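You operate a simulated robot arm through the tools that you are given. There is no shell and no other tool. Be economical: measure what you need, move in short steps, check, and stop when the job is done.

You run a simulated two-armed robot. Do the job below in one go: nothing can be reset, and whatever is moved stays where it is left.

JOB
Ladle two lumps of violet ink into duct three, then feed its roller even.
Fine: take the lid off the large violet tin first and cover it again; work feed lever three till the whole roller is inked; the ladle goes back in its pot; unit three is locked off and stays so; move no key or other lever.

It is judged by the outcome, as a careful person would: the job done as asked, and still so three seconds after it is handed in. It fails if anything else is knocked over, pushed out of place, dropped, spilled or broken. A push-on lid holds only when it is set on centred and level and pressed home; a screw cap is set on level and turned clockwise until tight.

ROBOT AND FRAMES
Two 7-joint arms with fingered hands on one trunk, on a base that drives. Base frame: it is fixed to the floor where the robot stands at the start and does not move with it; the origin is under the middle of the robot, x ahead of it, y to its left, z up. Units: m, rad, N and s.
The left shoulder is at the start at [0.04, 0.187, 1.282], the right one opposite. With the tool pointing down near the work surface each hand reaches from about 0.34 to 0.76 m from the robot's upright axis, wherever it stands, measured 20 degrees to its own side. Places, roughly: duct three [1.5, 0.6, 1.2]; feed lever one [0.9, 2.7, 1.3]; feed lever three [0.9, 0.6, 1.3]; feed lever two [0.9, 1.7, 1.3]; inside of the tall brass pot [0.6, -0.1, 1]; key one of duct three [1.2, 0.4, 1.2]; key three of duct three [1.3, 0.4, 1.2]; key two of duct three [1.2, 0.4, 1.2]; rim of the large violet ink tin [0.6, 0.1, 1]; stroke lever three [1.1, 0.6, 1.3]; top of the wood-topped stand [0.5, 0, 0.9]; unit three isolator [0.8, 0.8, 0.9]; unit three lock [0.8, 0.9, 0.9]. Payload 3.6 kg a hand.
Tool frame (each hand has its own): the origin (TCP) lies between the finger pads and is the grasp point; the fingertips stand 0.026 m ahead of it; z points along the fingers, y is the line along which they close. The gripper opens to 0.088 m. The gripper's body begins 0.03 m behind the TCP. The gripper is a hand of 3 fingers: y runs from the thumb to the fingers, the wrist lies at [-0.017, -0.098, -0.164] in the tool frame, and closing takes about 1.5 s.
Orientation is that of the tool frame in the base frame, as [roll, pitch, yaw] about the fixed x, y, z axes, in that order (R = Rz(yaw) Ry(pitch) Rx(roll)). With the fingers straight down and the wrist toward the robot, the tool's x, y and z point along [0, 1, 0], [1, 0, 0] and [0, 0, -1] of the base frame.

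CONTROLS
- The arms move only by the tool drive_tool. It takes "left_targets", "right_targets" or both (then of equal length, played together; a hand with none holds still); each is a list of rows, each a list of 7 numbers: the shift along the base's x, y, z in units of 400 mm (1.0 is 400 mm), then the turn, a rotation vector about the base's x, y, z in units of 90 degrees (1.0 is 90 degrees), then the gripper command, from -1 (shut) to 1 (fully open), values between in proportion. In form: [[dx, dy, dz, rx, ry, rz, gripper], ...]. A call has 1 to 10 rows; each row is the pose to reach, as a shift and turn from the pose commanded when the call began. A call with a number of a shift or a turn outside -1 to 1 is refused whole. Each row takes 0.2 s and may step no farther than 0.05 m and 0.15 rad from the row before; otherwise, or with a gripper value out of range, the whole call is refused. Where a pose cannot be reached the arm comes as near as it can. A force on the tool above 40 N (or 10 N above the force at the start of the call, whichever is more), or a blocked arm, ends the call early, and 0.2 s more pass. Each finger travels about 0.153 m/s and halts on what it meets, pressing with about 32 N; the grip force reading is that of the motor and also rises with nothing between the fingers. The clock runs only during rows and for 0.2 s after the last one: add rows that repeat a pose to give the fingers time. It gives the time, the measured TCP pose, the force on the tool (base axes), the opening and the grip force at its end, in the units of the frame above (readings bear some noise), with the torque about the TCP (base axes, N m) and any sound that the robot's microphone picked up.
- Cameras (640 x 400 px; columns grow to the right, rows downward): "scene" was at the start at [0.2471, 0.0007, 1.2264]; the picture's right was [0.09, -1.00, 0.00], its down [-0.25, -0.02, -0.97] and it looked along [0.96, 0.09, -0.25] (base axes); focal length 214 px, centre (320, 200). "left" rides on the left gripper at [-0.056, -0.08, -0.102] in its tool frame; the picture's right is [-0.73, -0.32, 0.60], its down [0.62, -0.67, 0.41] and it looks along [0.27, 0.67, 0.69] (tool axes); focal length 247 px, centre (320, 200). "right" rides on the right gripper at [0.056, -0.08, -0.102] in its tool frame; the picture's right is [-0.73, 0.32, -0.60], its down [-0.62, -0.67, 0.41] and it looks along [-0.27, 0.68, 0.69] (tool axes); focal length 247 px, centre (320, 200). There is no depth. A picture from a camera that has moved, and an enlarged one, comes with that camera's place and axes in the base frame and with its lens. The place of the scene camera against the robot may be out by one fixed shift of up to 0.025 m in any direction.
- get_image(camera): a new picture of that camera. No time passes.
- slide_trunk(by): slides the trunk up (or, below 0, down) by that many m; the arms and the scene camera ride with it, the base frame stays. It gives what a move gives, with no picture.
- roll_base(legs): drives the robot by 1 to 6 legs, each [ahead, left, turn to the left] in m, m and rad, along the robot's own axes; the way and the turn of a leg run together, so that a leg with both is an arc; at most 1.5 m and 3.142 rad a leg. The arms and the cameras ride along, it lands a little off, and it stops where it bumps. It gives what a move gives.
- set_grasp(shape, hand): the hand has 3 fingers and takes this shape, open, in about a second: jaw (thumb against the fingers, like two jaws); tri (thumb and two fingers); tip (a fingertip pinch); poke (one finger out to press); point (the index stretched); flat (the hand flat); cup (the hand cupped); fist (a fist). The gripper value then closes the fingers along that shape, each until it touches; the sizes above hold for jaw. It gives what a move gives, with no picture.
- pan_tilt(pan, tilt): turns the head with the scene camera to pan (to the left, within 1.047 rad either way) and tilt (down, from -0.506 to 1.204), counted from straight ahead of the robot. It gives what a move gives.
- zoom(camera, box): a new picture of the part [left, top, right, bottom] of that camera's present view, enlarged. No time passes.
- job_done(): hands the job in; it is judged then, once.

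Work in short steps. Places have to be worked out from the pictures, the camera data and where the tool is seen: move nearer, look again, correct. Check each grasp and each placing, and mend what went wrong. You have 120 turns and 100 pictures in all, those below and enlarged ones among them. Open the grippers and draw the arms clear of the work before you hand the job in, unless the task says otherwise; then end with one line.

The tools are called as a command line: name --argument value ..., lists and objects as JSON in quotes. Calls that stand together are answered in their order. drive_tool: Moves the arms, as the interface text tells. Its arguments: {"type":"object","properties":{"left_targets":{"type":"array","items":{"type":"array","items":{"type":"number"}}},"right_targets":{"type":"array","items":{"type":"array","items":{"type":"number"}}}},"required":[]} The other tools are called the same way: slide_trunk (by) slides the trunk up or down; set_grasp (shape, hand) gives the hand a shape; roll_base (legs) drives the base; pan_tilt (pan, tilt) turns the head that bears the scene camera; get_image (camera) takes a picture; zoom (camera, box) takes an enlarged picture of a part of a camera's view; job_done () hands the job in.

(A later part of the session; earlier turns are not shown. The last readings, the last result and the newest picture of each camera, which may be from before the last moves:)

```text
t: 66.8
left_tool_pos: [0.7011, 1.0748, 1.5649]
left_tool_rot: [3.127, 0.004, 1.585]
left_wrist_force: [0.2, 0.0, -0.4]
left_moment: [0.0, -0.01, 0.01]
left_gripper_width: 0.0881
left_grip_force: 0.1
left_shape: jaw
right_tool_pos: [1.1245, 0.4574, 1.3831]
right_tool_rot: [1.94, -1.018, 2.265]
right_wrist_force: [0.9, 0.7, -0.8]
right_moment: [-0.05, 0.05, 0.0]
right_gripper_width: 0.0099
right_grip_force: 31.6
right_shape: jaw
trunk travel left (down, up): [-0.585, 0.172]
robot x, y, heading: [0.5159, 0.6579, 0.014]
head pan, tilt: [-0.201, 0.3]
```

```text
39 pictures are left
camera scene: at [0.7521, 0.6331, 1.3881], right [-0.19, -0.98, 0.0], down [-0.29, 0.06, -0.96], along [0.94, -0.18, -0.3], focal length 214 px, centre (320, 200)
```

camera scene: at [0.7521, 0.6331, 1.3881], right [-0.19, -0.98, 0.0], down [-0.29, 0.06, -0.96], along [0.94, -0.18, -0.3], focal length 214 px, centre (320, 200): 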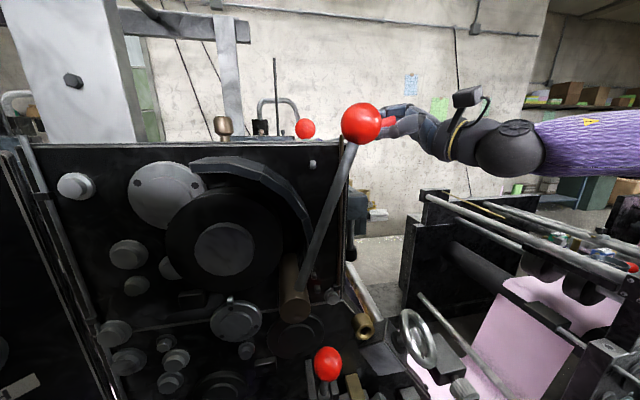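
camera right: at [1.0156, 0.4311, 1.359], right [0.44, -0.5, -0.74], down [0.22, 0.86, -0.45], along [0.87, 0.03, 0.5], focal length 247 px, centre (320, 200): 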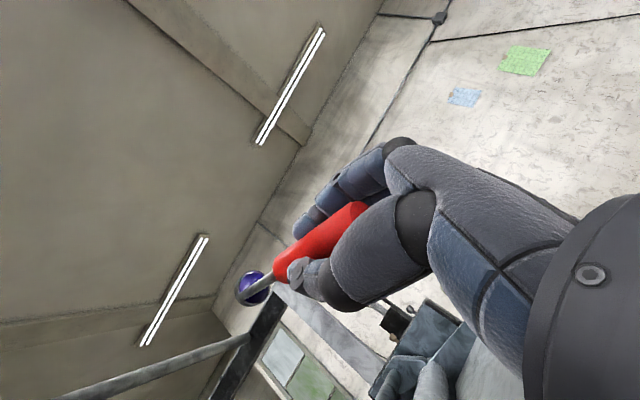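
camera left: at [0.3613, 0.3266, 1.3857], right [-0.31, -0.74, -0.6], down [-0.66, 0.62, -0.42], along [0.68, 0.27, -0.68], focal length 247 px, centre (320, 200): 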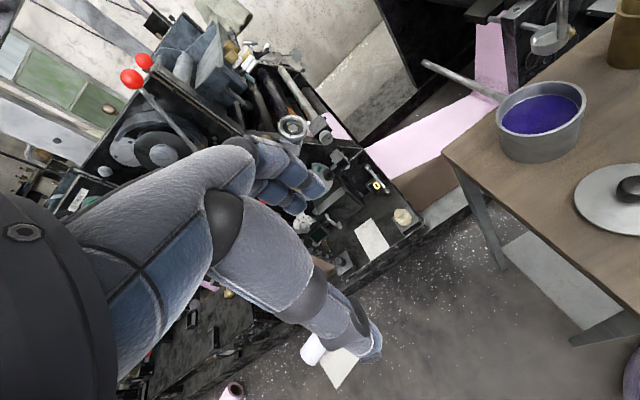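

Now I tilt on by about 55° more at this lower shoulder, with the TCP moving slightly forward.

drive_tool --right_targets '[[0.02, 0, 0, 0.076, -0.0466, 0, -1], [0.04, 0, 0, 0.152, -0.093, 0, -1], [0.06, 0, -0.01, 0.228, -0.14, 0, -1], [0.075, 0, -0.03, 0.304, -0.186, 0, -1], [0.09, 0, -0.05, 0.38, -0.233, 0, -1], [0.09, 0, -0.06, 0.456, -0.28, 0, -1], [0.09, 0, -0.06, 0.532, -0.326, 0, -1], [0.09, 0, -0.06, 0.532, -0.326, 0, -1]]'

get_image --camera "scene"

get_image --camera "right"

```text
t: 68.6
left_tool_pos: [0.7, 1.0739, 1.5643]
left_tool_rot: [3.126, 0.005, 1.585]
left_wrist_force: [0.9, 0.4, 0.5]
left_moment: [-0.01, 0.0, 0.01]
left_gripper_width: 0.0879
left_grip_force: 0.1
left_shape: jaw
right_tool_pos: [1.1617, 0.4581, 1.359]
right_tool_rot: [0.45, -0.66, -2.8]
right_wrist_force: [0.0, -0.3, -1.1]
right_moment: [-0.04, 0.05, 0.0]
right_gripper_width: 0.01
right_grip_force: 31.7
right_shape: jaw
trunk travel left (down, up): [-0.585, 0.172]
robot x, y, heading: [0.512, 0.6541, 0.012]
head pan, tilt: [-0.201, 0.3]
```

```text
38 pictures are left
camera scene: at [0.7521, 0.6327, 1.388], right [-0.19, -0.98, 0.0], down [-0.29, 0.06, -0.96], along [0.94, -0.18, -0.3], focal length 214 px, centre (320, 200)
```

scene: 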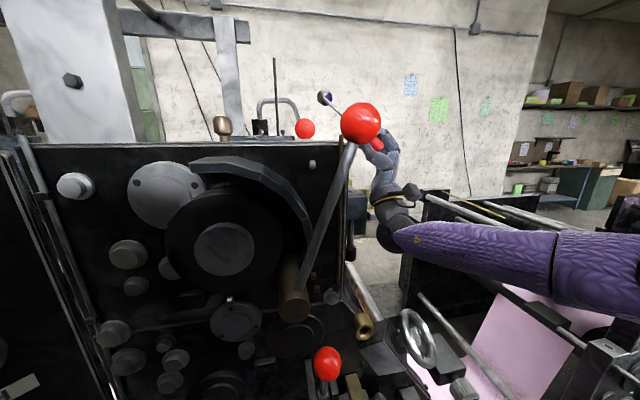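

```text
37 pictures are left
camera right: at [1.0379, 0.4417, 1.2919], right [0.5, -0.4, -0.77], down [0.25, 0.91, -0.32], along [0.83, -0.03, 0.56], focal length 247 px, centre (320, 200)
```

right: 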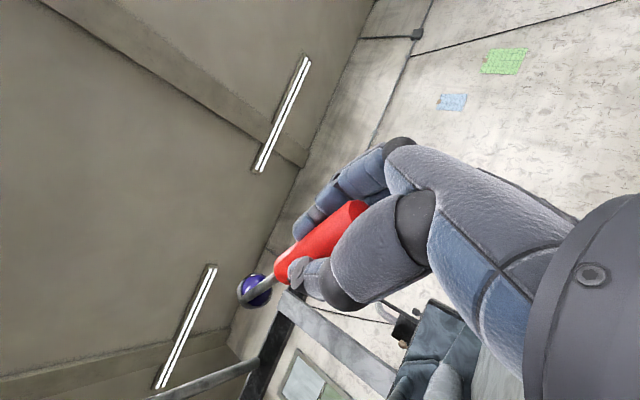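

The lower shoulder works: all rows were reached. The lump still sticks, so I tip further (about 25° more) with the hand slightly higher and further in.

drive_tool --right_targets '[[0.0, 0.02, 0.02, 0.076, -0.0466, 0, -1], [0.02, 0.04, 0.04, 0.152, -0.093, 0, -1], [0.03, 0.06, 0.06, 0.228, -0.14, 0, -1], [0.04, 0.08, 0.08, 0.304, -0.186, 0, -1], [0.04, 0.08, 0.08, 0.304, -0.186, 0, -1], [0.04, 0.08, 0.08, 0.304, -0.186, 0, -1]]'

zoom --camera "right" --box '[180, 180, 420, 340]'

get_image --camera "scene"

```text
t: 69.0
left_tool_pos: [0.7003, 1.0723, 1.5657]
left_tool_rot: [3.127, 0.006, 1.583]
left_wrist_force: [0.6, 1.7, 0.0]
left_moment: [-0.01, 0.01, -0.01]
left_gripper_width: 0.088
left_grip_force: 0.0
left_shape: jaw
right_tool_pos: [1.1612, 0.4485, 1.3628]
right_tool_rot: [0.356, -0.564, -2.776]
right_wrist_force: [-12.7, -15.2, 3.3]
right_moment: [-1.84, 1.55, 0.73]
right_gripper_width: 0.0098
right_grip_force: 32.2
right_shape: jaw
right hand out of reach, approached as far as the arm can: row 2
trunk travel left (down, up): [-0.585, 0.172]
robot x, y, heading: [0.5162, 0.6587, 0.009]
head pan, tilt: [-0.201, 0.3]
stopped in row 2 (right hand): the force on the tool passed its limit at 52 N (the readings are from after the stop); the commanded pose is now the measured one
```

```text
2.50 times, centred on (300, 260) of right
camera zoom: at [1.0416, 0.4437, 1.2867], right [0.54, -0.34, -0.77], down [0.29, 0.93, -0.21], along [0.79, -0.12, 0.6], focal length 617 px, centre (370, 50)
```

zoom: 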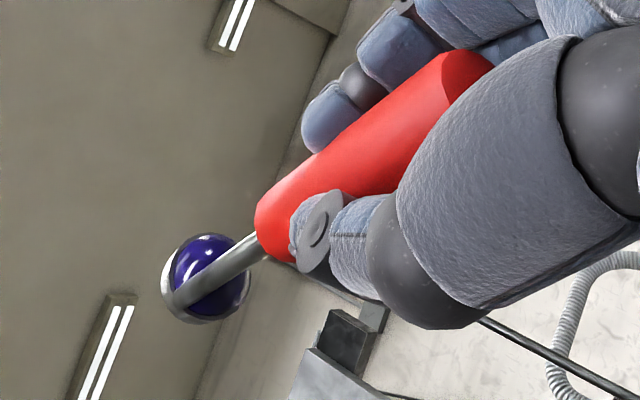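

```text
35 pictures are left
camera scene: at [0.7512, 0.6319, 1.3882], right [-0.19, -0.98, 0.0], down [-0.29, 0.06, -0.96], along [0.94, -0.18, -0.3], focal length 214 px, centre (320, 200)
```

scene: 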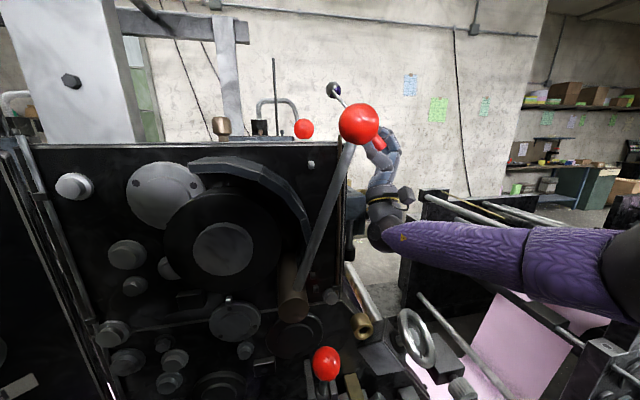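

The wrist touched the press frame, so tilting further that way is no use. The lump seems to need to come down into the duct, so I back off, return to about 80° tilt, and lower the cup into the trough.

drive_tool --right_targets '[[-0.01, -0.05, 0.05, -0.076, 0.0466, 0, -1], [-0.02, -0.05, 0.1, -0.152, 0.093, 0, -1], [-0.03, -0.03, 0.1, -0.228, 0.14, 0, -1], [-0.035, -0.01, 0.08, -0.304, 0.186, 0, -1], [-0.035, 0.01, 0.04, -0.38, 0.233, 0, -1], [-0.035, 0.025, 0, -0.456, 0.28, 0, -1], [-0.035, 0.03, -0.03, -0.5, 0.306, 0, -1], [-0.035, 0.03, -0.06, -0.5, 0.306, 0, -1], [-0.035, 0.03, -0.08, -0.5, 0.306, 0, -1]]'

get_image --camera "right"

```text
t: 71.0
left_tool_pos: [0.7018, 1.0746, 1.5641]
left_tool_rot: [3.124, 0.006, 1.584]
left_wrist_force: [0.2, 0.0, -1.0]
left_moment: [0.03, 0.04, -0.02]
left_gripper_width: 0.0878
left_grip_force: 0.1
left_shape: jaw
right_tool_pos: [1.1469, 0.4648, 1.3318]
right_tool_rot: [1.591, -1.034, 2.55]
right_wrist_force: [-0.2, -0.8, -1.4]
right_moment: [-0.03, 0.07, 0.01]
right_gripper_width: 0.0098
right_grip_force: 31.7
right_shape: jaw
trunk travel left (down, up): [-0.585, 0.172]
robot x, y, heading: [0.5158, 0.6581, 0.008]
head pan, tilt: [-0.201, 0.3]
```

```text
34 pictures are left
camera right: at [1.0112, 0.4315, 1.338], right [0.22, -0.86, -0.46], down [0.01, 0.48, -0.88], along [0.98, 0.19, 0.11], focal length 247 px, centre (320, 200)
```

right: 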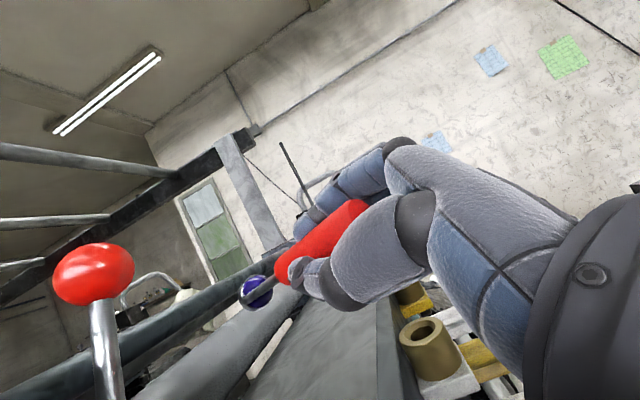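

The lump still holds at z 1.31. I ease the tilt to about 65° and set the cup down into the trough until it nearly touches.

drive_tool --right_targets '[[0, 0.02, 0, -0.06, 0.037, 0, -1], [0.005, 0.04, 0, -0.12, 0.074, 0, -1], [0.01, 0.06, -0.01, -0.164, 0.1, 0, -1], [0.01, 0.065, -0.03, -0.164, 0.1, 0, -1], [0.01, 0.065, -0.045, -0.164, 0.1, 0, -1], [0.01, 0.065, -0.06, -0.164, 0.1, 0, -1]]'

get_image --camera "right"

```text
t: 72.4
left_tool_pos: [0.701, 1.0752, 1.5642]
left_tool_rot: [3.126, 0.005, 1.581]
left_wrist_force: [-0.4, -0.1, 0.1]
left_moment: [0.02, -0.01, -0.01]
left_gripper_width: 0.0878
left_grip_force: 0.0
left_shape: jaw
right_tool_pos: [1.1524, 0.4923, 1.3068]
right_tool_rot: [2.129, -0.952, 2.097]
right_wrist_force: [0.1, -0.5, -0.8]
right_moment: [-0.07, 0.01, -0.03]
right_gripper_width: 0.0098
right_grip_force: 31.7
right_shape: jaw
trunk travel left (down, up): [-0.585, 0.172]
robot x, y, heading: [0.5155, 0.6575, 0.011]
head pan, tilt: [-0.201, 0.3]
```

```text
33 pictures are left
camera right: at [1.0195, 0.4649, 1.343], right [0.16, -0.95, -0.26], down [-0.14, 0.24, -0.96], along [0.98, 0.19, -0.1], focal length 247 px, centre (320, 200)
```

right: 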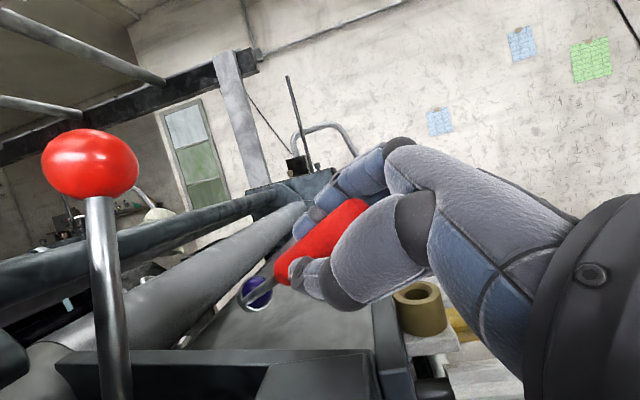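

There is no contact yet with the cup at z of about 1.245. I lower another 2 cm while easing the tilt slightly so the hand stays above the keys.

drive_tool --right_targets '[[0, 0, 0, -0.04, 0.025, 0, -1], [0, 0.005, 0, -0.08, 0.05, 0, -1], [0, 0.01, -0.01, -0.12, 0.074, 0, -1], [0, 0.01, -0.02, -0.12, 0.074, 0, -1], [0, 0.01, -0.03, -0.12, 0.074, 0, -1]]'

get_image --camera "right"

```text
t: 73.6
left_tool_pos: [0.7013, 1.0736, 1.5643]
left_tool_rot: [3.126, 0.005, 1.582]
left_wrist_force: [-0.9, 0.9, 0.7]
left_moment: [-0.01, 0.03, -0.01]
left_gripper_width: 0.0879
left_grip_force: 0.0
left_shape: jaw
right_tool_pos: [1.1526, 0.4968, 1.2944]
right_tool_rot: [2.415, -0.825, 1.873]
right_wrist_force: [-1.2, -0.9, 3.0]
right_moment: [0.2, -0.12, 0.03]
right_gripper_width: 0.0098
right_grip_force: 32.2
right_shape: jaw
trunk travel left (down, up): [-0.585, 0.172]
robot x, y, heading: [0.516, 0.6576, 0.007]
head pan, tilt: [-0.201, 0.3]
```

```text
32 pictures are left
camera right: at [1.0252, 0.4775, 1.3495], right [0.14, -0.99, -0.09], down [-0.25, 0.05, -0.97], along [0.96, 0.16, -0.24], focal length 247 px, centre (320, 200)
```

right: 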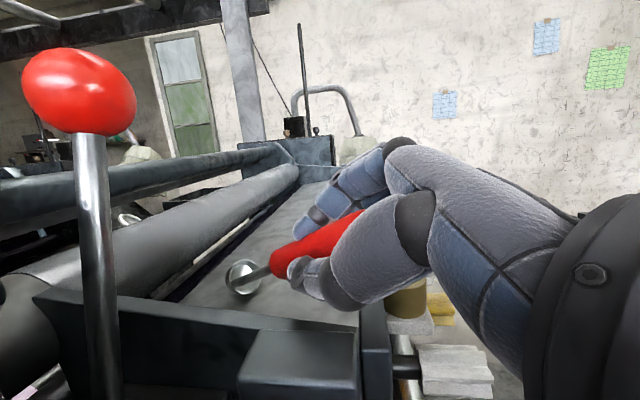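

The cup is now empty: the lump came off when it met the duct. I lift the ladle out and look for it in the trough.

drive_tool --right_targets '[[0, 0, 0.06, 0, 0, 0, -1], [0, 0, 0.15, 0, 0, 0, -1], [0, 0, 0.25, 0, 0, 0, -1], [0, -0.03, 0.35, -0.05, 0.03, 0, -1], [0, -0.06, 0.45, -0.1, 0.06, 0, -1]]'

get_image --camera "right"

```text
t: 74.8
left_tool_pos: [0.7014, 1.0748, 1.564]
left_tool_rot: [3.126, 0.004, 1.582]
left_wrist_force: [0.1, 0.7, -0.1]
left_moment: [0.02, -0.02, 0.03]
left_gripper_width: 0.0877
left_grip_force: 0.1
left_shape: jaw
right_tool_pos: [1.1496, 0.472, 1.473]
right_tool_rot: [2.597, -0.692, 1.748]
right_wrist_force: [-0.7, 0.6, -0.7]
right_moment: [-0.07, 0.01, 0.02]
right_gripper_width: 0.0095
right_grip_force: 32.0
right_shape: jaw
trunk travel left (down, up): [-0.585, 0.172]
robot x, y, heading: [0.5167, 0.6599, 0.01]
head pan, tilt: [-0.201, 0.3]
```

```text
31 pictures are left
camera right: at [1.0296, 0.4631, 1.5426], right [0.14, -0.99, 0.05], down [-0.34, -0.1, -0.93], along [0.93, 0.11, -0.35], focal length 247 px, centre (320, 200)
```

right: 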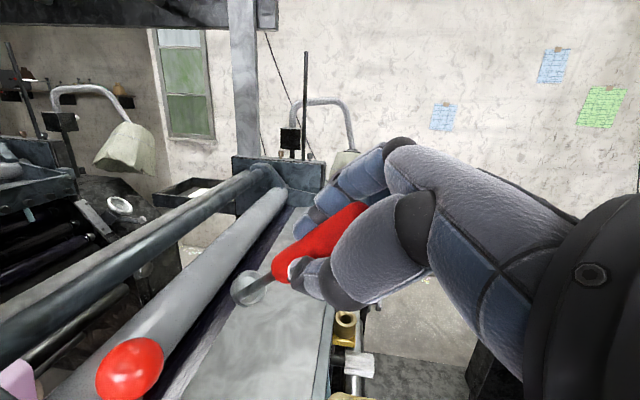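

A violet band now lies along the roller nip, so the first lump is in. I bring the ladle upright and high, then drive back to the stand.

drive_tool --right_targets '[[-0.06, -0.02, 0.06, -0.075, 0.047, 0, -1], [-0.12, -0.03, 0.12, -0.15, 0.094, 0, -1], [-0.18, -0.04, 0.18, -0.225, 0.14, 0, -1], [-0.25, -0.05, 0.24, -0.3, 0.187, 0, -1], [-0.31, -0.055, 0.3, -0.375, 0.234, 0, -1], [-0.375, -0.055, 0.3175, -0.45, 0.28, 0, -1], [-0.375, -0.055, 0.3175, -0.463, 0.289, 0, -1]]'

roll_base --legs '[[-0.515, 0, 0], [0, -0.66, -0.01]]'

pan_tilt --pan 0.0 --tilt 0.9

get_image --camera "scene"

```text
t: 76.4
left_tool_pos: [0.7022, 1.0742, 1.5637]
left_tool_rot: [3.126, 0.005, 1.582]
left_wrist_force: [1.1, 0.1, -0.1]
left_moment: [-0.02, 0.0, 0.01]
left_gripper_width: 0.0876
left_grip_force: 0.0
left_shape: jaw
right_tool_pos: [1.0037, 0.4513, 1.6006]
right_tool_rot: [3.13, 0.014, 1.554]
right_wrist_force: [-0.1, 0.1, -1.1]
right_moment: [0.02, 0.02, 0.0]
right_gripper_width: 0.0095
right_grip_force: 32.2
right_shape: jaw
trunk travel left (down, up): [-0.585, 0.172]
robot x, y, heading: [0.5161, 0.6565, 0.006]
head pan, tilt: [-0.201, 0.3]
```

```text
t: 82.6
left_tool_pos: [0.1959, 0.4095, 1.5639]
left_tool_rot: [3.126, 0.005, 1.564]
left_wrist_force: [0.0, 0.0, 0.5]
left_moment: [0.0, -0.01, -0.03]
left_gripper_width: 0.0881
left_grip_force: 0.1
left_shape: jaw
right_tool_pos: [0.4857, -0.2197, 1.6004]
right_tool_rot: [3.13, 0.011, 1.538]
right_wrist_force: [-0.1, 0.8, -0.4]
right_moment: [0.05, -0.01, -0.03]
right_gripper_width: 0.0097
right_grip_force: 32.0
right_shape: jaw
trunk travel left (down, up): [-0.585, 0.172]
robot x, y, heading: [0.0014, -0.0032, -0.008]
head pan, tilt: [-0.201, 0.3]
```

```text
t: 83.6
left_tool_pos: [0.1963, 0.4097, 1.5645]
left_tool_rot: [3.125, 0.006, 1.567]
left_wrist_force: [-1.3, -1.3, -1.0]
left_moment: [-0.02, 0.02, -0.01]
left_gripper_width: 0.0879
left_grip_force: 0.1
left_shape: jaw
right_tool_pos: [0.486, -0.2189, 1.5995]
right_tool_rot: [3.128, 0.014, 1.538]
right_wrist_force: [-0.1, -0.4, -1.4]
right_moment: [-0.02, -0.02, 0.03]
right_gripper_width: 0.0098
right_grip_force: 32.0
right_shape: jaw
trunk travel left (down, up): [-0.585, 0.172]
robot x, y, heading: [0.0034, -0.0042, -0.013]
head pan, tilt: [0.0, 0.901]
```

```text
30 pictures are left
camera scene: at [0.2236, -0.0136, 1.3358], right [-0.01, -1.0, 0.0], down [-0.78, 0.01, -0.62], along [0.62, -0.01, -0.78], focal length 214 px, centre (320, 200)
```

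scene: 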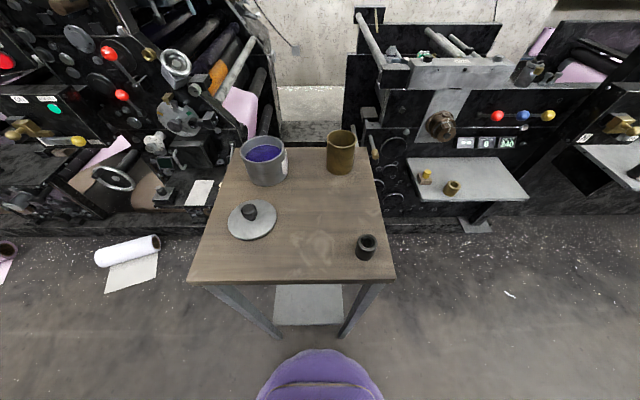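

I'm back at the start place. I lower the trunk to its first height and bring the cup over the tin.

slide_trunk --by -0.16

drive_tool --right_targets '[[0.02, 0.09, -0.04, 0, 0, 0, -1], [0.045, 0.19, -0.09, 0, 0, 0, -1], [0.065, 0.28, -0.14, 0, 0, 0, -1], [0.09, 0.38, -0.19, 0, 0, 0, -1], [0.11, 0.47, -0.24, 0, 0, 0, -1], [0.13, 0.57, -0.28, 0, 0, 0, -1], [0.155, 0.66, -0.33, 0, 0, 0, -1], [0.175, 0.755, -0.38, 0, 0, 0, -1], [0.1975, 0.8525, -0.425, 0, 0, 0, -1], [0.1975, 0.8525, -0.425, 0, 0, 0, -1]]'

get_image --camera "right"

get_image --camera "left"

```text
t: 85.5
left_tool_pos: [0.196, 0.4094, 1.4043]
left_tool_rot: [3.127, 0.006, 1.564]
left_wrist_force: [-0.2, 0.1, 0.5]
left_moment: [0.0, -0.01, 0.02]
left_gripper_width: 0.0879
left_grip_force: 0.1
left_shape: jaw
right_tool_pos: [0.4849, -0.2199, 1.4403]
right_tool_rot: [3.125, 0.011, 1.537]
right_wrist_force: [-0.5, 0.1, -0.2]
right_moment: [0.01, -0.03, -0.01]
right_gripper_width: 0.0101
right_grip_force: 31.7
right_shape: jaw
trunk travel left (down, up): [-0.425, 0.332]
robot x, y, heading: [0.001, -0.0039, -0.009]
head pan, tilt: [0.0, 0.901]
```

```text
t: 87.7
left_tool_pos: [0.1966, 0.4088, 1.4041]
left_tool_rot: [3.125, 0.006, 1.563]
left_wrist_force: [-0.8, 0.4, -0.3]
left_moment: [0.02, -0.02, 0.01]
left_gripper_width: 0.0879
left_grip_force: 0.1
left_shape: jaw
right_tool_pos: [0.566, 0.1187, 1.27]
right_tool_rot: [3.129, 0.01, 1.538]
right_wrist_force: [-0.4, 0.1, -0.3]
right_moment: [-0.02, 0.04, 0.02]
right_gripper_width: 0.0095
right_grip_force: 31.9
right_shape: jaw
trunk travel left (down, up): [-0.425, 0.332]
robot x, y, heading: [0.0044, -0.002, -0.007]
head pan, tilt: [0.0, 0.901]
```

```text
29 pictures are left
camera right: at [0.4857, 0.179, 1.3682], right [0.28, -0.74, 0.61], down [-0.68, -0.61, -0.41], along [0.68, -0.3, -0.67], focal length 247 px, centre (320, 200)
```

right: 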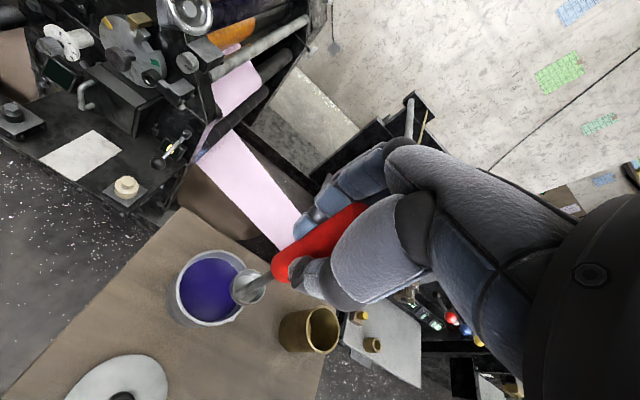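

```text
28 pictures are left
camera left: at [0.1158, 0.352, 1.5052], right [-0.31, -0.74, -0.6], down [-0.65, 0.63, -0.42], along [0.69, 0.26, -0.68], focal length 247 px, centre (320, 200)
```

left: 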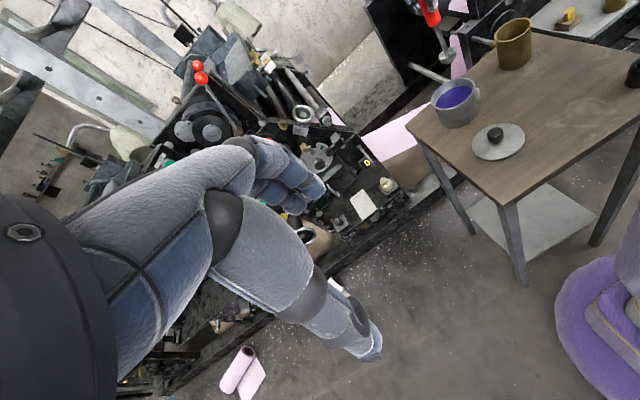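

The cup is at about (0.569, 0.111) and the tin centre at about (0.581, 0.12). I correct by about 1 cm and dip to just above the earlier contact height.

drive_tool --right_targets '[[0.0275, 0.0175, 0, 0, 0, 0, -1], [0.0275, 0.0175, -0.1, 0, 0, 0, -1], [0.0275, 0.0175, -0.2, 0, 0, 0, -1], [0.0275, 0.0175, -0.26, 0, 0, 0, -1], [0.0275, 0.0175, -0.3, 0, 0, 0, -1], [0.0275, 0.0175, -0.3, 0, 0, 0, -1], [0.0275, 0.0175, -0.25, 0, 0, 0, -1], [0.0275, 0.0175, -0.18, 0, 0, 0, -1], [0.0275, 0.0175, -0.08, 0, 0, 0, -1], [0.0275, 0.0175, 0.02, 0, 0, 0, -1]]'

zoom --camera "right" --box '[140, 200, 380, 350]'

```text
t: 89.9
left_tool_pos: [0.1958, 0.4101, 1.4047]
left_tool_rot: [3.127, 0.006, 1.564]
left_wrist_force: [-0.9, -0.1, -0.4]
left_moment: [-0.01, -0.01, -0.01]
left_gripper_width: 0.0879
left_grip_force: 0.2
left_shape: jaw
right_tool_pos: [0.5739, 0.1235, 1.2788]
right_tool_rot: [3.128, 0.013, 1.537]
right_wrist_force: [-0.5, -0.4, -1.5]
right_moment: [0.01, 0.0, -0.01]
right_gripper_width: 0.0095
right_grip_force: 31.9
right_shape: jaw
right hand out of reach, approached as far as the arm can: row 1, 10
trunk travel left (down, up): [-0.425, 0.332]
robot x, y, heading: [0.0042, -0.004, -0.009]
head pan, tilt: [0.0, 0.901]
```

```text
2.67 times, centred on (260, 275) of right
camera zoom: at [0.4957, 0.1819, 1.3777], right [0.29, -0.74, 0.61], down [-0.68, -0.61, -0.41], along [0.68, -0.3, -0.67], focal length 659 px, centre (480, 0)
```

zoom: 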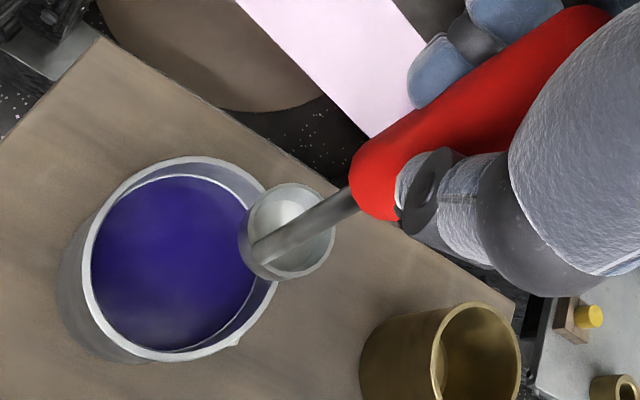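

The cup came up empty; it needs to go deeper. I dip again to about TCP 1.137.

drive_tool --right_targets '[[0, 0, -0.1, 0, 0, 0, -1], [0, 0, -0.2, 0, 0, 0, -1], [0, 0, -0.3, 0, 0, 0, -1], [0, 0, -0.33, 0, 0, 0, -1], [0, 0, -0.345, 0, 0, 0, -1], [0, 0, -0.355, 0, 0, 0, -1], [0, 0, -0.355, 0, 0, 0, -1]]'

drive_tool --right_targets '[[0, 0, 0.03, 0, 0, 0, -1], [0, 0, 0.08, 0, 0, 0, -1], [0, 0, 0.15, 0, 0, 0, -1], [0, 0, 0.24, 0, 0, 0, -1], [0, 0, 0.32, 0, 0, 0, -1]]'

zoom --camera "right" --box '[140, 200, 380, 350]'

```text
t: 91.3
left_tool_pos: [0.1962, 0.4094, 1.404]
left_tool_rot: [3.126, 0.006, 1.566]
left_wrist_force: [0.2, -0.1, -0.3]
left_moment: [-0.01, 0.02, -0.01]
left_gripper_width: 0.0877
left_grip_force: 0.1
left_shape: jaw
right_tool_pos: [0.5798, 0.1236, 1.1462]
right_tool_rot: [3.108, 0.002, 1.534]
right_wrist_force: [-2.3, 0.3, 20.7]
right_moment: [-0.03, 0.17, 0.0]
right_gripper_width: 0.0112
right_grip_force: 31.9
right_shape: jaw
trunk travel left (down, up): [-0.425, 0.332]
robot x, y, heading: [0.0038, -0.0064, -0.009]
head pan, tilt: [0.0, 0.901]
stopped in row 7 (right hand): the force on the tool passed its limit at 41 N (the readings are from after the stop); the commanded pose is now the measured one
```

```text
t: 92.5
left_tool_pos: [0.1959, 0.4098, 1.405]
left_tool_rot: [3.126, 0.004, 1.566]
left_wrist_force: [-0.2, -0.6, -0.7]
left_moment: [-0.02, 0.02, 0.01]
left_gripper_width: 0.0879
left_grip_force: 0.1
left_shape: jaw
right_tool_pos: [0.5794, 0.1242, 1.2715]
right_tool_rot: [3.115, 0.007, 1.537]
right_wrist_force: [-0.1, 0.0, -1.1]
right_moment: [0.03, -0.02, 0.01]
right_gripper_width: 0.0101
right_grip_force: 31.7
right_shape: jaw
trunk travel left (down, up): [-0.425, 0.332]
robot x, y, heading: [0.0038, -0.0029, -0.007]
head pan, tilt: [0.0, 0.901]
```

```text
2.67 times, centred on (260, 275) of right
camera zoom: at [0.4992, 0.1823, 1.3706], right [0.28, -0.74, 0.61], down [-0.68, -0.6, -0.42], along [0.68, -0.3, -0.67], focal length 659 px, centre (480, 0)
```

zoom: 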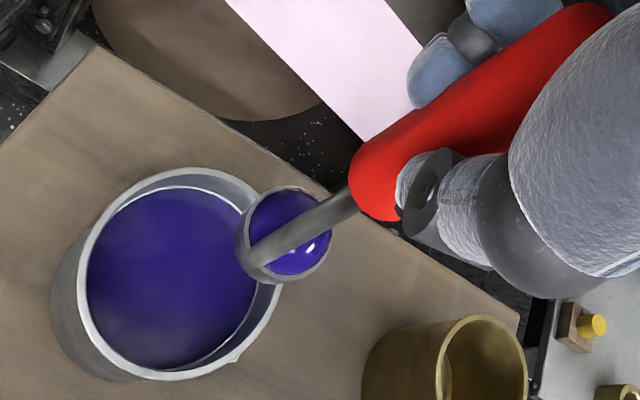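

The second lump is in the cup. I bring the hand to the same travelling pose, raise the trunk, and drive back to unit three.

drive_tool --right_targets '[[-0.02, -0.05, 0.08, 0, 0, 0, -1], [-0.045, -0.14, 0.14, 0, 0, 0, -1], [-0.07, -0.23, 0.18, 0, 0, 0, -1], [-0.095, -0.33, 0.22, 0, 0, 0, -1], [-0.12, -0.42, 0.26, 0, 0, 0, -1], [-0.145, -0.51, 0.3, 0, 0, 0, -1], [-0.17, -0.6, 0.34, 0, 0, 0, -1], [-0.195, -0.69, 0.38, 0, 0, 0, -1], [-0.22, -0.78, 0.41, 0, 0, 0, -1], [-0.236, -0.86, 0.4225, 0, 0, 0, -1]]'

slide_trunk --by 0.16

roll_base --legs '[[0, 0.66, 0.015], [0.51, 0, 0]]'

```text
t: 94.7
left_tool_pos: [0.1967, 0.4093, 1.404]
left_tool_rot: [3.127, 0.006, 1.564]
left_wrist_force: [0.2, 0.3, 0.0]
left_moment: [0.02, 0.01, -0.03]
left_gripper_width: 0.0878
left_grip_force: 0.1
left_shape: jaw
right_tool_pos: [0.486, -0.2204, 1.4398]
right_tool_rot: [3.115, 0.007, 1.535]
right_wrist_force: [-0.1, 0.5, -0.7]
right_moment: [0.03, 0.01, -0.02]
right_gripper_width: 0.0102
right_grip_force: 32.2
right_shape: jaw
trunk travel left (down, up): [-0.425, 0.332]
robot x, y, heading: [0.0046, -0.0061, -0.006]
head pan, tilt: [0.0, 0.901]
```

```text
t: 96.5
left_tool_pos: [0.1967, 0.4096, 1.5643]
left_tool_rot: [3.126, 0.005, 1.563]
left_wrist_force: [0.6, -0.3, 0.7]
left_moment: [0.02, 0.05, 0.02]
left_gripper_width: 0.0879
left_grip_force: 0.1
left_shape: jaw
right_tool_pos: [0.4832, -0.2211, 1.5978]
right_tool_rot: [3.114, 0.006, 1.535]
right_wrist_force: [0.1, 0.0, -1.2]
right_moment: [-0.02, 0.02, 0.01]
right_gripper_width: 0.0103
right_grip_force: 31.4
right_shape: jaw
trunk travel left (down, up): [-0.585, 0.172]
robot x, y, heading: [0.0054, -0.0049, -0.008]
head pan, tilt: [0.0, 0.901]
```

```text
t: 102.8
left_tool_pos: [0.6877, 1.0805, 1.5635]
left_tool_rot: [3.125, 0.007, 1.597]
left_wrist_force: [1.0, 0.2, 0.1]
left_moment: [0.01, 0.03, 0.0]
left_gripper_width: 0.0881
left_grip_force: 0.1
left_shape: jaw
right_tool_pos: [0.9961, 0.4589, 1.5989]
right_tool_rot: [3.117, 0.006, 1.568]
right_wrist_force: [-0.2, 0.5, -1.1]
right_moment: [-0.01, 0.0, -0.01]
right_gripper_width: 0.0103
right_grip_force: 32.0
right_shape: jaw
trunk travel left (down, up): [-0.585, 0.172]
robot x, y, heading: [0.5073, 0.6644, 0.018]
head pan, tilt: [0.0, 0.901]
```

The robot is at nearly the same place. I retrace the earlier path: first tip and move to the point above the trough.

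drive_tool --right_targets '[[0.065, 0.0, -0.02, 0.075, -0.047, 0, -1], [0.13, 0.005, -0.08, 0.15, -0.094, 0, -1], [0.2, 0.01, -0.14, 0.225, -0.14, 0, -1], [0.27, 0.015, -0.2, 0.3, -0.187, 0, -1], [0.34, 0.025, -0.26, 0.375, -0.234, 0, -1], [0.4, 0.033, -0.315, 0.45, -0.28, 0, -1], [0.405, 0.033, -0.315, 0.463, -0.289, 0, -1]]'

get_image --camera "right"

```text
t: 104.4
left_tool_pos: [0.6872, 1.0809, 1.5641]
left_tool_rot: [3.126, 0.006, 1.598]
left_wrist_force: [0.3, -0.8, 0.1]
left_moment: [0.01, 0.05, 0.0]
left_gripper_width: 0.0879
left_grip_force: 0.0
left_shape: jaw
right_tool_pos: [1.159, 0.474, 1.474]
right_tool_rot: [2.57, -0.693, 1.767]
right_wrist_force: [-0.6, -0.2, -0.9]
right_moment: [-0.07, 0.0, -0.01]
right_gripper_width: 0.01
right_grip_force: 32.0
right_shape: jaw
trunk travel left (down, up): [-0.585, 0.172]
robot x, y, heading: [0.5085, 0.6607, 0.018]
head pan, tilt: [0.0, 0.901]
```

```text
25 pictures are left
camera right: at [1.0364, 0.4645, 1.5418], right [0.14, -0.99, 0.05], down [-0.32, -0.09, -0.94], along [0.94, 0.11, -0.33], focal length 247 px, centre (320, 200)
```

right: 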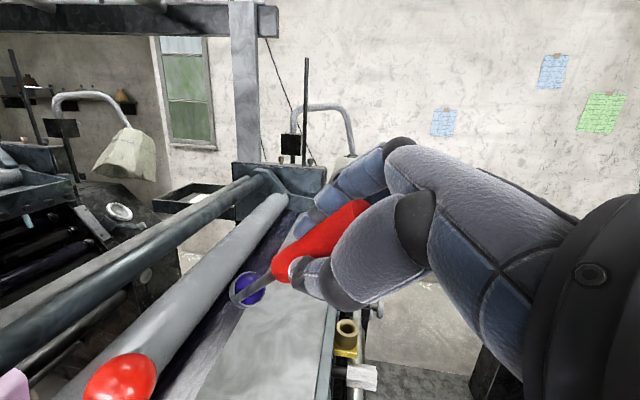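

The lump is still in the cup, above the trough. I lower into it as before.

drive_tool --right_targets '[[0, 0.02, -0.1, 0.03, -0.02, 0, -1], [0, 0.04, -0.2, 0.06, -0.04, 0, -1], [0, 0.06, -0.3, 0.1, -0.06, 0, -1], [0, 0.06, -0.38, 0.1, -0.06, 0, -1], [0, 0.06, -0.42, 0.1, -0.06, 0, -1], [0, 0.06, -0.445, 0.1, -0.06, 0, -1], [0, 0.06, -0.445, 0.1, -0.06, 0, -1]]'

get_image --camera "right"

```text
t: 106.0
left_tool_pos: [0.6877, 1.0795, 1.5657]
left_tool_rot: [3.126, 0.007, 1.597]
left_wrist_force: [-1.0, 0.2, -0.1]
left_moment: [0.0, 0.02, 0.01]
left_gripper_width: 0.0878
left_grip_force: 0.0
left_shape: jaw
right_tool_pos: [1.1594, 0.4958, 1.2959]
right_tool_rot: [2.386, -0.821, 1.895]
right_wrist_force: [-1.2, -3.3, 4.4]
right_moment: [0.29, -0.22, -0.06]
right_gripper_width: 0.0099
right_grip_force: 31.9
right_shape: jaw
trunk travel left (down, up): [-0.585, 0.172]
robot x, y, heading: [0.5105, 0.6569, 0.021]
head pan, tilt: [0.0, 0.901]
```

```text
24 pictures are left
camera right: at [1.0309, 0.4762, 1.3486], right [0.14, -0.99, -0.09], down [-0.23, 0.06, -0.97], along [0.96, 0.16, -0.22], focal length 247 px, centre (320, 200)
```

right: 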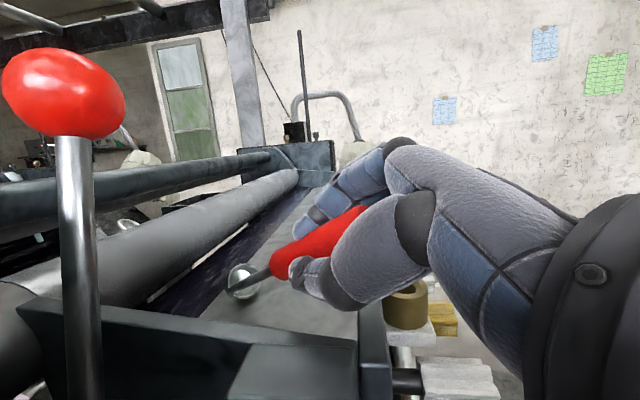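

The cup is empty again and the ink strip in the nip has grown: two lumps are in. I lift out, bring the ladle upright, and drive back to the stand.

drive_tool --right_targets '[[0, 0, 0.06, 0, 0, 0, -1], [0, 0, 0.15, 0, 0, 0, -1], [0, 0, 0.25, 0, 0, 0, -1], [0, -0.03, 0.35, -0.05, 0.03, 0, -1], [0, -0.06, 0.45, -0.1, 0.06, 0, -1]]'

drive_tool --right_targets '[[-0.06, -0.02, 0.06, -0.075, 0.047, 0, -1], [-0.12, -0.03, 0.12, -0.15, 0.094, 0, -1], [-0.18, -0.04, 0.18, -0.225, 0.14, 0, -1], [-0.25, -0.05, 0.24, -0.3, 0.187, 0, -1], [-0.32, -0.05, 0.3, -0.375, 0.234, 0, -1], [-0.4, -0.05, 0.3175, -0.45, 0.28, 0, -1], [-0.4, -0.05, 0.3175, -0.463, 0.289, 0, -1]]'

roll_base --legs '[[-0.51, 0, 0], [0, -0.66, -0.02]]'

slide_trunk --by -0.16

```text
t: 107.2
left_tool_pos: [0.6885, 1.08, 1.5653]
left_tool_rot: [3.125, 0.005, 1.597]
left_wrist_force: [-0.5, -0.5, -0.9]
left_moment: [-0.01, 0.01, 0.02]
left_gripper_width: 0.0877
left_grip_force: 0.1
left_shape: jaw
right_tool_pos: [1.1594, 0.4752, 1.4723]
right_tool_rot: [2.574, -0.689, 1.765]
right_wrist_force: [0.0, 0.5, -0.7]
right_moment: [-0.04, 0.02, -0.03]
right_gripper_width: 0.0096
right_grip_force: 31.7
right_shape: jaw
trunk travel left (down, up): [-0.585, 0.172]
robot x, y, heading: [0.5117, 0.6602, 0.027]
head pan, tilt: [0.0, 0.901]
```

```text
t: 108.8
left_tool_pos: [0.6898, 1.0795, 1.5643]
left_tool_rot: [3.125, 0.006, 1.597]
left_wrist_force: [1.6, 0.5, 0.3]
left_moment: [0.0, 0.02, -0.04]
left_gripper_width: 0.088
left_grip_force: 0.1
left_shape: jaw
right_tool_pos: [0.9978, 0.4551, 1.6014]
right_tool_rot: [3.119, 0.008, 1.569]
right_wrist_force: [0.0, -0.2, -2.3]
right_moment: [0.01, 0.01, 0.0]
right_gripper_width: 0.0096
right_grip_force: 31.7
right_shape: jaw
trunk travel left (down, up): [-0.585, 0.172]
robot x, y, heading: [0.5083, 0.6584, 0.026]
head pan, tilt: [0.0, 0.901]
```

```text
t: 114.9
left_tool_pos: [0.1994, 0.4302, 1.5646]
left_tool_rot: [3.127, 0.006, 1.612]
left_wrist_force: [0.5, -0.5, 0.9]
left_moment: [-0.01, 0.02, 0.0]
left_gripper_width: 0.088
left_grip_force: 0.0
left_shape: jaw
right_tool_pos: [0.5166, -0.1884, 1.6023]
right_tool_rot: [3.117, 0.007, 1.582]
right_wrist_force: [-0.8, 0.6, -1.3]
right_moment: [0.0, 0.0, 0.01]
right_gripper_width: 0.0096
right_grip_force: 31.6
right_shape: jaw
trunk travel left (down, up): [-0.585, 0.172]
robot x, y, heading: [0.0252, 0.01, 0.04]
head pan, tilt: [0.0, 0.901]
```

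```text
t: 116.7
left_tool_pos: [0.1982, 0.4297, 1.4045]
left_tool_rot: [3.126, 0.005, 1.612]
left_wrist_force: [0.7, 0.4, -1.1]
left_moment: [-0.01, -0.01, 0.01]
left_gripper_width: 0.0879
left_grip_force: 0.1
left_shape: jaw
right_tool_pos: [0.5166, -0.1897, 1.4425]
right_tool_rot: [3.115, 0.006, 1.582]
right_wrist_force: [-0.2, -0.9, -1.2]
right_moment: [0.01, -0.02, -0.03]
right_gripper_width: 0.0097
right_grip_force: 31.8
right_shape: jaw
trunk travel left (down, up): [-0.425, 0.332]
robot x, y, heading: [0.0233, 0.0094, 0.037]
head pan, tilt: [0.0, 0.901]
```

Now the ladle goes back: I move it above the pot and look.

drive_tool --right_targets '[[0.035, 0.06, -0.07, 0, 0, 0, -1], [0.07, 0.12, -0.15, 0, 0, 0, -1], [0.105, 0.18, -0.22, 0, 0, 0, -1], [0.14, 0.24, -0.3, 0, 0, 0, -1], [0.18, 0.3, -0.38, 0, 0, 0, -1], [0.2135, 0.344, -0.45, 0, 0, 0, -1], [0.2135, 0.344, -0.45, 0, 0, 0, -1]]'

get_image --camera "right"

zoom --camera "scene" --box '[200, 60, 440, 220]'

```text
t: 118.3
left_tool_pos: [0.1996, 0.4303, 1.4042]
left_tool_rot: [3.125, 0.005, 1.61]
left_wrist_force: [-0.4, -0.3, 0.3]
left_moment: [0.0, -0.01, 0.0]
left_gripper_width: 0.0879
left_grip_force: 0.1
left_shape: jaw
right_tool_pos: [0.6029, -0.0562, 1.2649]
right_tool_rot: [3.117, 0.007, 1.582]
right_wrist_force: [-1.0, 0.2, -1.1]
right_moment: [0.0, 0.04, 0.0]
right_gripper_width: 0.0094
right_grip_force: 32.4
right_shape: jaw
trunk travel left (down, up): [-0.425, 0.332]
robot x, y, heading: [0.0232, 0.0099, 0.041]
head pan, tilt: [0.0, 0.901]
```

```text
23 pictures are left
camera right: at [0.5201, -0.0008, 1.3623], right [0.31, -0.73, 0.61], down [-0.65, -0.63, -0.42], along [0.7, -0.26, -0.67], focal length 247 px, centre (320, 200)
```

right: 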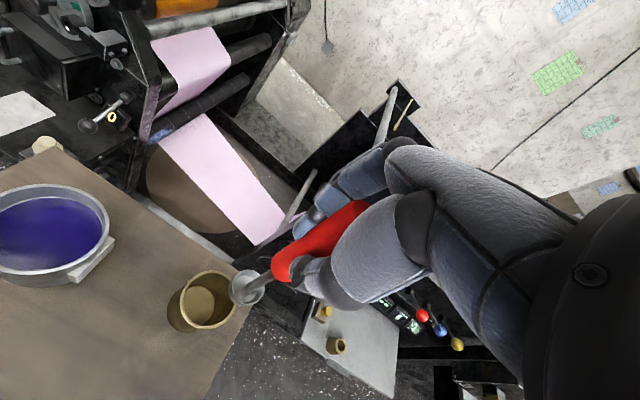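

```text
2.50 times, centred on (320, 140) of scene
camera zoom: at [0.2544, 0.008, 1.1702], right [0.04, -1.0, 0.0], down [-0.78, -0.03, -0.62], along [0.62, 0.02, -0.78], focal length 536 px, centre (320, 350)
```

zoom: 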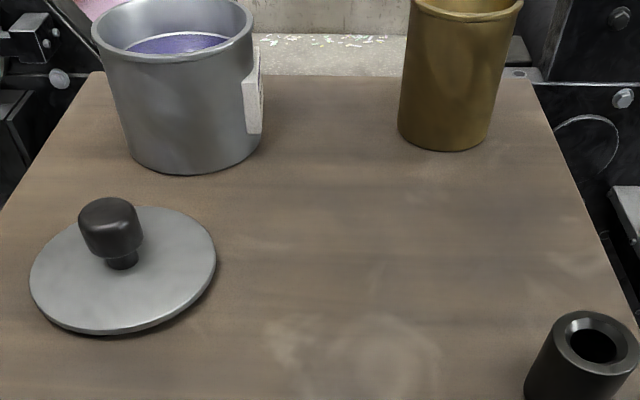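

The margin between cup and pot is small, so I take a second view with the left camera.

zoom --camera "left" --box '[400, 0, 600, 140]'

```text
2.86 times, centred on (500, 70) of left
camera zoom: at [0.1204, 0.3698, 1.505], right [-0.28, -0.75, -0.6], down [-0.68, 0.59, -0.42], along [0.68, 0.29, -0.68], focal length 706 px, centre (-194, 571)
```

zoom: 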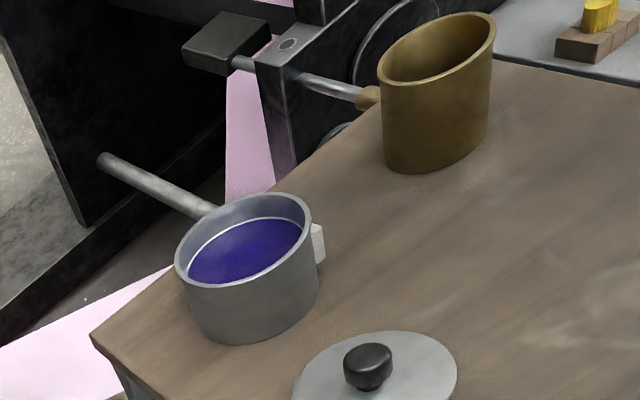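

The pot centre agrees at about (0.609, -0.057). I shift 6 mm and lower until the cup is just inside the rim.

drive_tool --right_targets '[[0.005, 0.015, -0.05, 0, 0, 0, -1], [0.005, 0.015, -0.12, 0, 0, 0, -1], [0.005, 0.015, -0.18, 0, 0, 0, -1], [0.005, 0.015, -0.23, 0, 0, 0, -1], [0.005, 0.015, -0.25, 0, 0, 0, -1]]'

zoom --camera "right" --box '[140, 200, 380, 350]'

```text
t: 119.5
left_tool_pos: [0.1981, 0.4302, 1.4047]
left_tool_rot: [3.126, 0.005, 1.611]
left_wrist_force: [-0.1, 1.2, -0.4]
left_moment: [0.02, 0.0, -0.02]
left_gripper_width: 0.0877
left_grip_force: 0.0
left_shape: jaw
right_tool_pos: [0.605, -0.0464, 1.1656]
right_tool_rot: [3.116, 0.007, 1.582]
right_wrist_force: [-0.2, 0.4, -0.2]
right_moment: [-0.01, -0.01, 0.01]
right_gripper_width: 0.0095
right_grip_force: 31.5
right_shape: jaw
trunk travel left (down, up): [-0.425, 0.332]
robot x, y, heading: [0.0253, 0.0074, 0.035]
head pan, tilt: [0.0, 0.901]
```

```text
2.67 times, centred on (260, 275) of right
camera zoom: at [0.5226, 0.0081, 1.2626], right [0.31, -0.73, 0.61], down [-0.65, -0.63, -0.42], along [0.7, -0.26, -0.67], focal length 659 px, centre (480, 0)
```

zoom: 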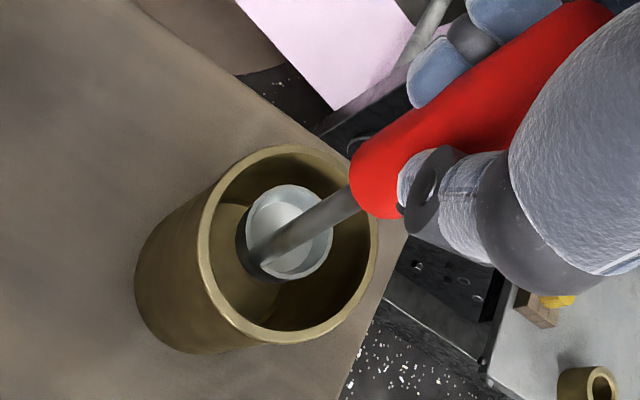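

The cup is inside the pot with room all round. I lower it to the pot's floor.

drive_tool --right_targets '[[0, 0, -0.05, 0, 0, 0, -1], [0, 0, -0.09, 0, 0, 0, -1], [0, 0, -0.115, 0, 0, 0, -1], [0, 0, -0.13, 0, 0, 0, -1]]'

```text
t: 120.5
left_tool_pos: [0.1996, 0.4303, 1.4042]
left_tool_rot: [3.125, 0.005, 1.611]
left_wrist_force: [-0.1, -0.2, 0.0]
left_moment: [0.01, 0.0, 0.01]
left_gripper_width: 0.0876
left_grip_force: 0.1
left_shape: jaw
right_tool_pos: [0.6059, -0.0474, 1.1107]
right_tool_rot: [3.116, 0.006, 1.585]
right_wrist_force: [0.2, 0.2, -0.9]
right_moment: [0.03, 0.0, 0.03]
right_gripper_width: 0.0094
right_grip_force: 32.3
right_shape: jaw
trunk travel left (down, up): [-0.425, 0.332]
robot x, y, heading: [0.0257, 0.0056, 0.041]
head pan, tilt: [0.0, 0.901]
```

No contact yet; I lower on in small steps.

drive_tool --right_targets '[[0, 0, -0.015, 0, 0, 0, -1], [0, 0, -0.028, 0, 0, 0, -1], [0, 0, -0.04, 0, 0, 0, -1]]'

zoom --camera "right" --box '[140, 200, 380, 350]'

```text
t: 121.4
left_tool_pos: [0.2001, 0.4302, 1.4047]
left_tool_rot: [3.126, 0.005, 1.611]
left_wrist_force: [0.2, -0.8, -0.2]
left_moment: [0.02, -0.02, 0.0]
left_gripper_width: 0.0881
left_grip_force: 0.0
left_shape: jaw
right_tool_pos: [0.6091, -0.0432, 1.1073]
right_tool_rot: [3.092, -0.005, 1.584]
right_wrist_force: [-1.3, -1.1, 16.6]
right_moment: [-0.13, 0.16, -0.02]
right_gripper_width: 0.0103
right_grip_force: 32.5
right_shape: jaw
trunk travel left (down, up): [-0.425, 0.332]
robot x, y, heading: [0.023, 0.0097, 0.041]
head pan, tilt: [0.0, 0.901]
stopped in row 3 (right hand): the force on the tool passed its limit at 41 N (the readings are from after the stop); the commanded pose is now the measured one
```

```text
2.67 times, centred on (260, 275) of right
camera zoom: at [0.5242, 0.0095, 1.2036], right [0.3, -0.73, 0.61], down [-0.63, -0.63, -0.45], along [0.71, -0.25, -0.65], focal length 659 px, centre (480, 0)
```

zoom: 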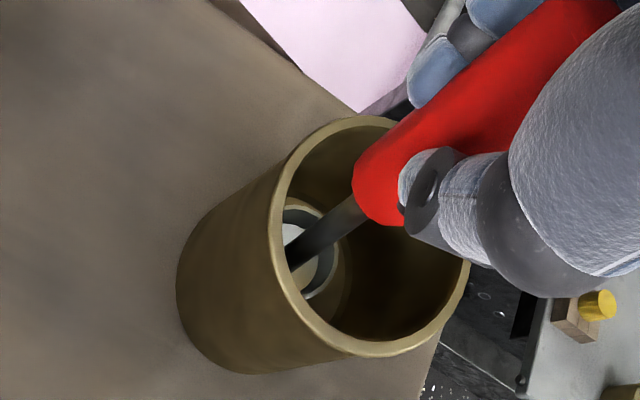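

The cup rests on the pot's floor. I open the hand gradually and rise straight up.

drive_tool --right_targets '[[0, 0, 0, 0, 0, 0, -0.5], [0, 0, 0, 0, 0, 0, 0], [0, 0, 0, 0, 0, 0, 0.5], [0, 0, 0, 0, 0, 0, 1], [0, 0, 0, 0, 0, 0, 1], [0, 0, 0, 0, 0, 0, 1], [0, 0, 0.1, 0, 0, 0, 1], [0, 0, 0.2, 0, 0, 0, 1], [0, 0, 0.32, 0, 0, 0, 1]]'

get_image --camera "right"

```text
t: 123.4
left_tool_pos: [0.1976, 0.431, 1.4043]
left_tool_rot: [3.126, 0.006, 1.613]
left_wrist_force: [-0.4, -0.6, -0.6]
left_moment: [0.01, -0.02, -0.02]
left_gripper_width: 0.0879
left_grip_force: 0.0
left_shape: jaw
right_tool_pos: [0.6063, -0.0446, 1.2317]
right_tool_rot: [3.098, -0.002, 1.585]
right_wrist_force: [0.7, 0.0, 0.9]
right_moment: [-0.02, 0.01, -0.03]
right_gripper_width: 0.0877
right_grip_force: 0.1
right_shape: jaw
trunk travel left (down, up): [-0.425, 0.332]
robot x, y, heading: [0.0232, 0.0072, 0.042]
head pan, tilt: [0.0, 0.901]
```

```text
18 pictures are left
camera right: at [0.5219, 0.0085, 1.3282], right [0.3, -0.73, 0.61], down [-0.64, -0.63, -0.44], along [0.71, -0.26, -0.66], focal length 247 px, centre (320, 200)
```

right: 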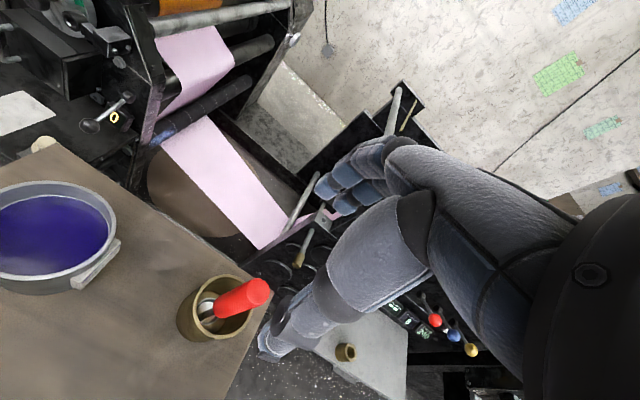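

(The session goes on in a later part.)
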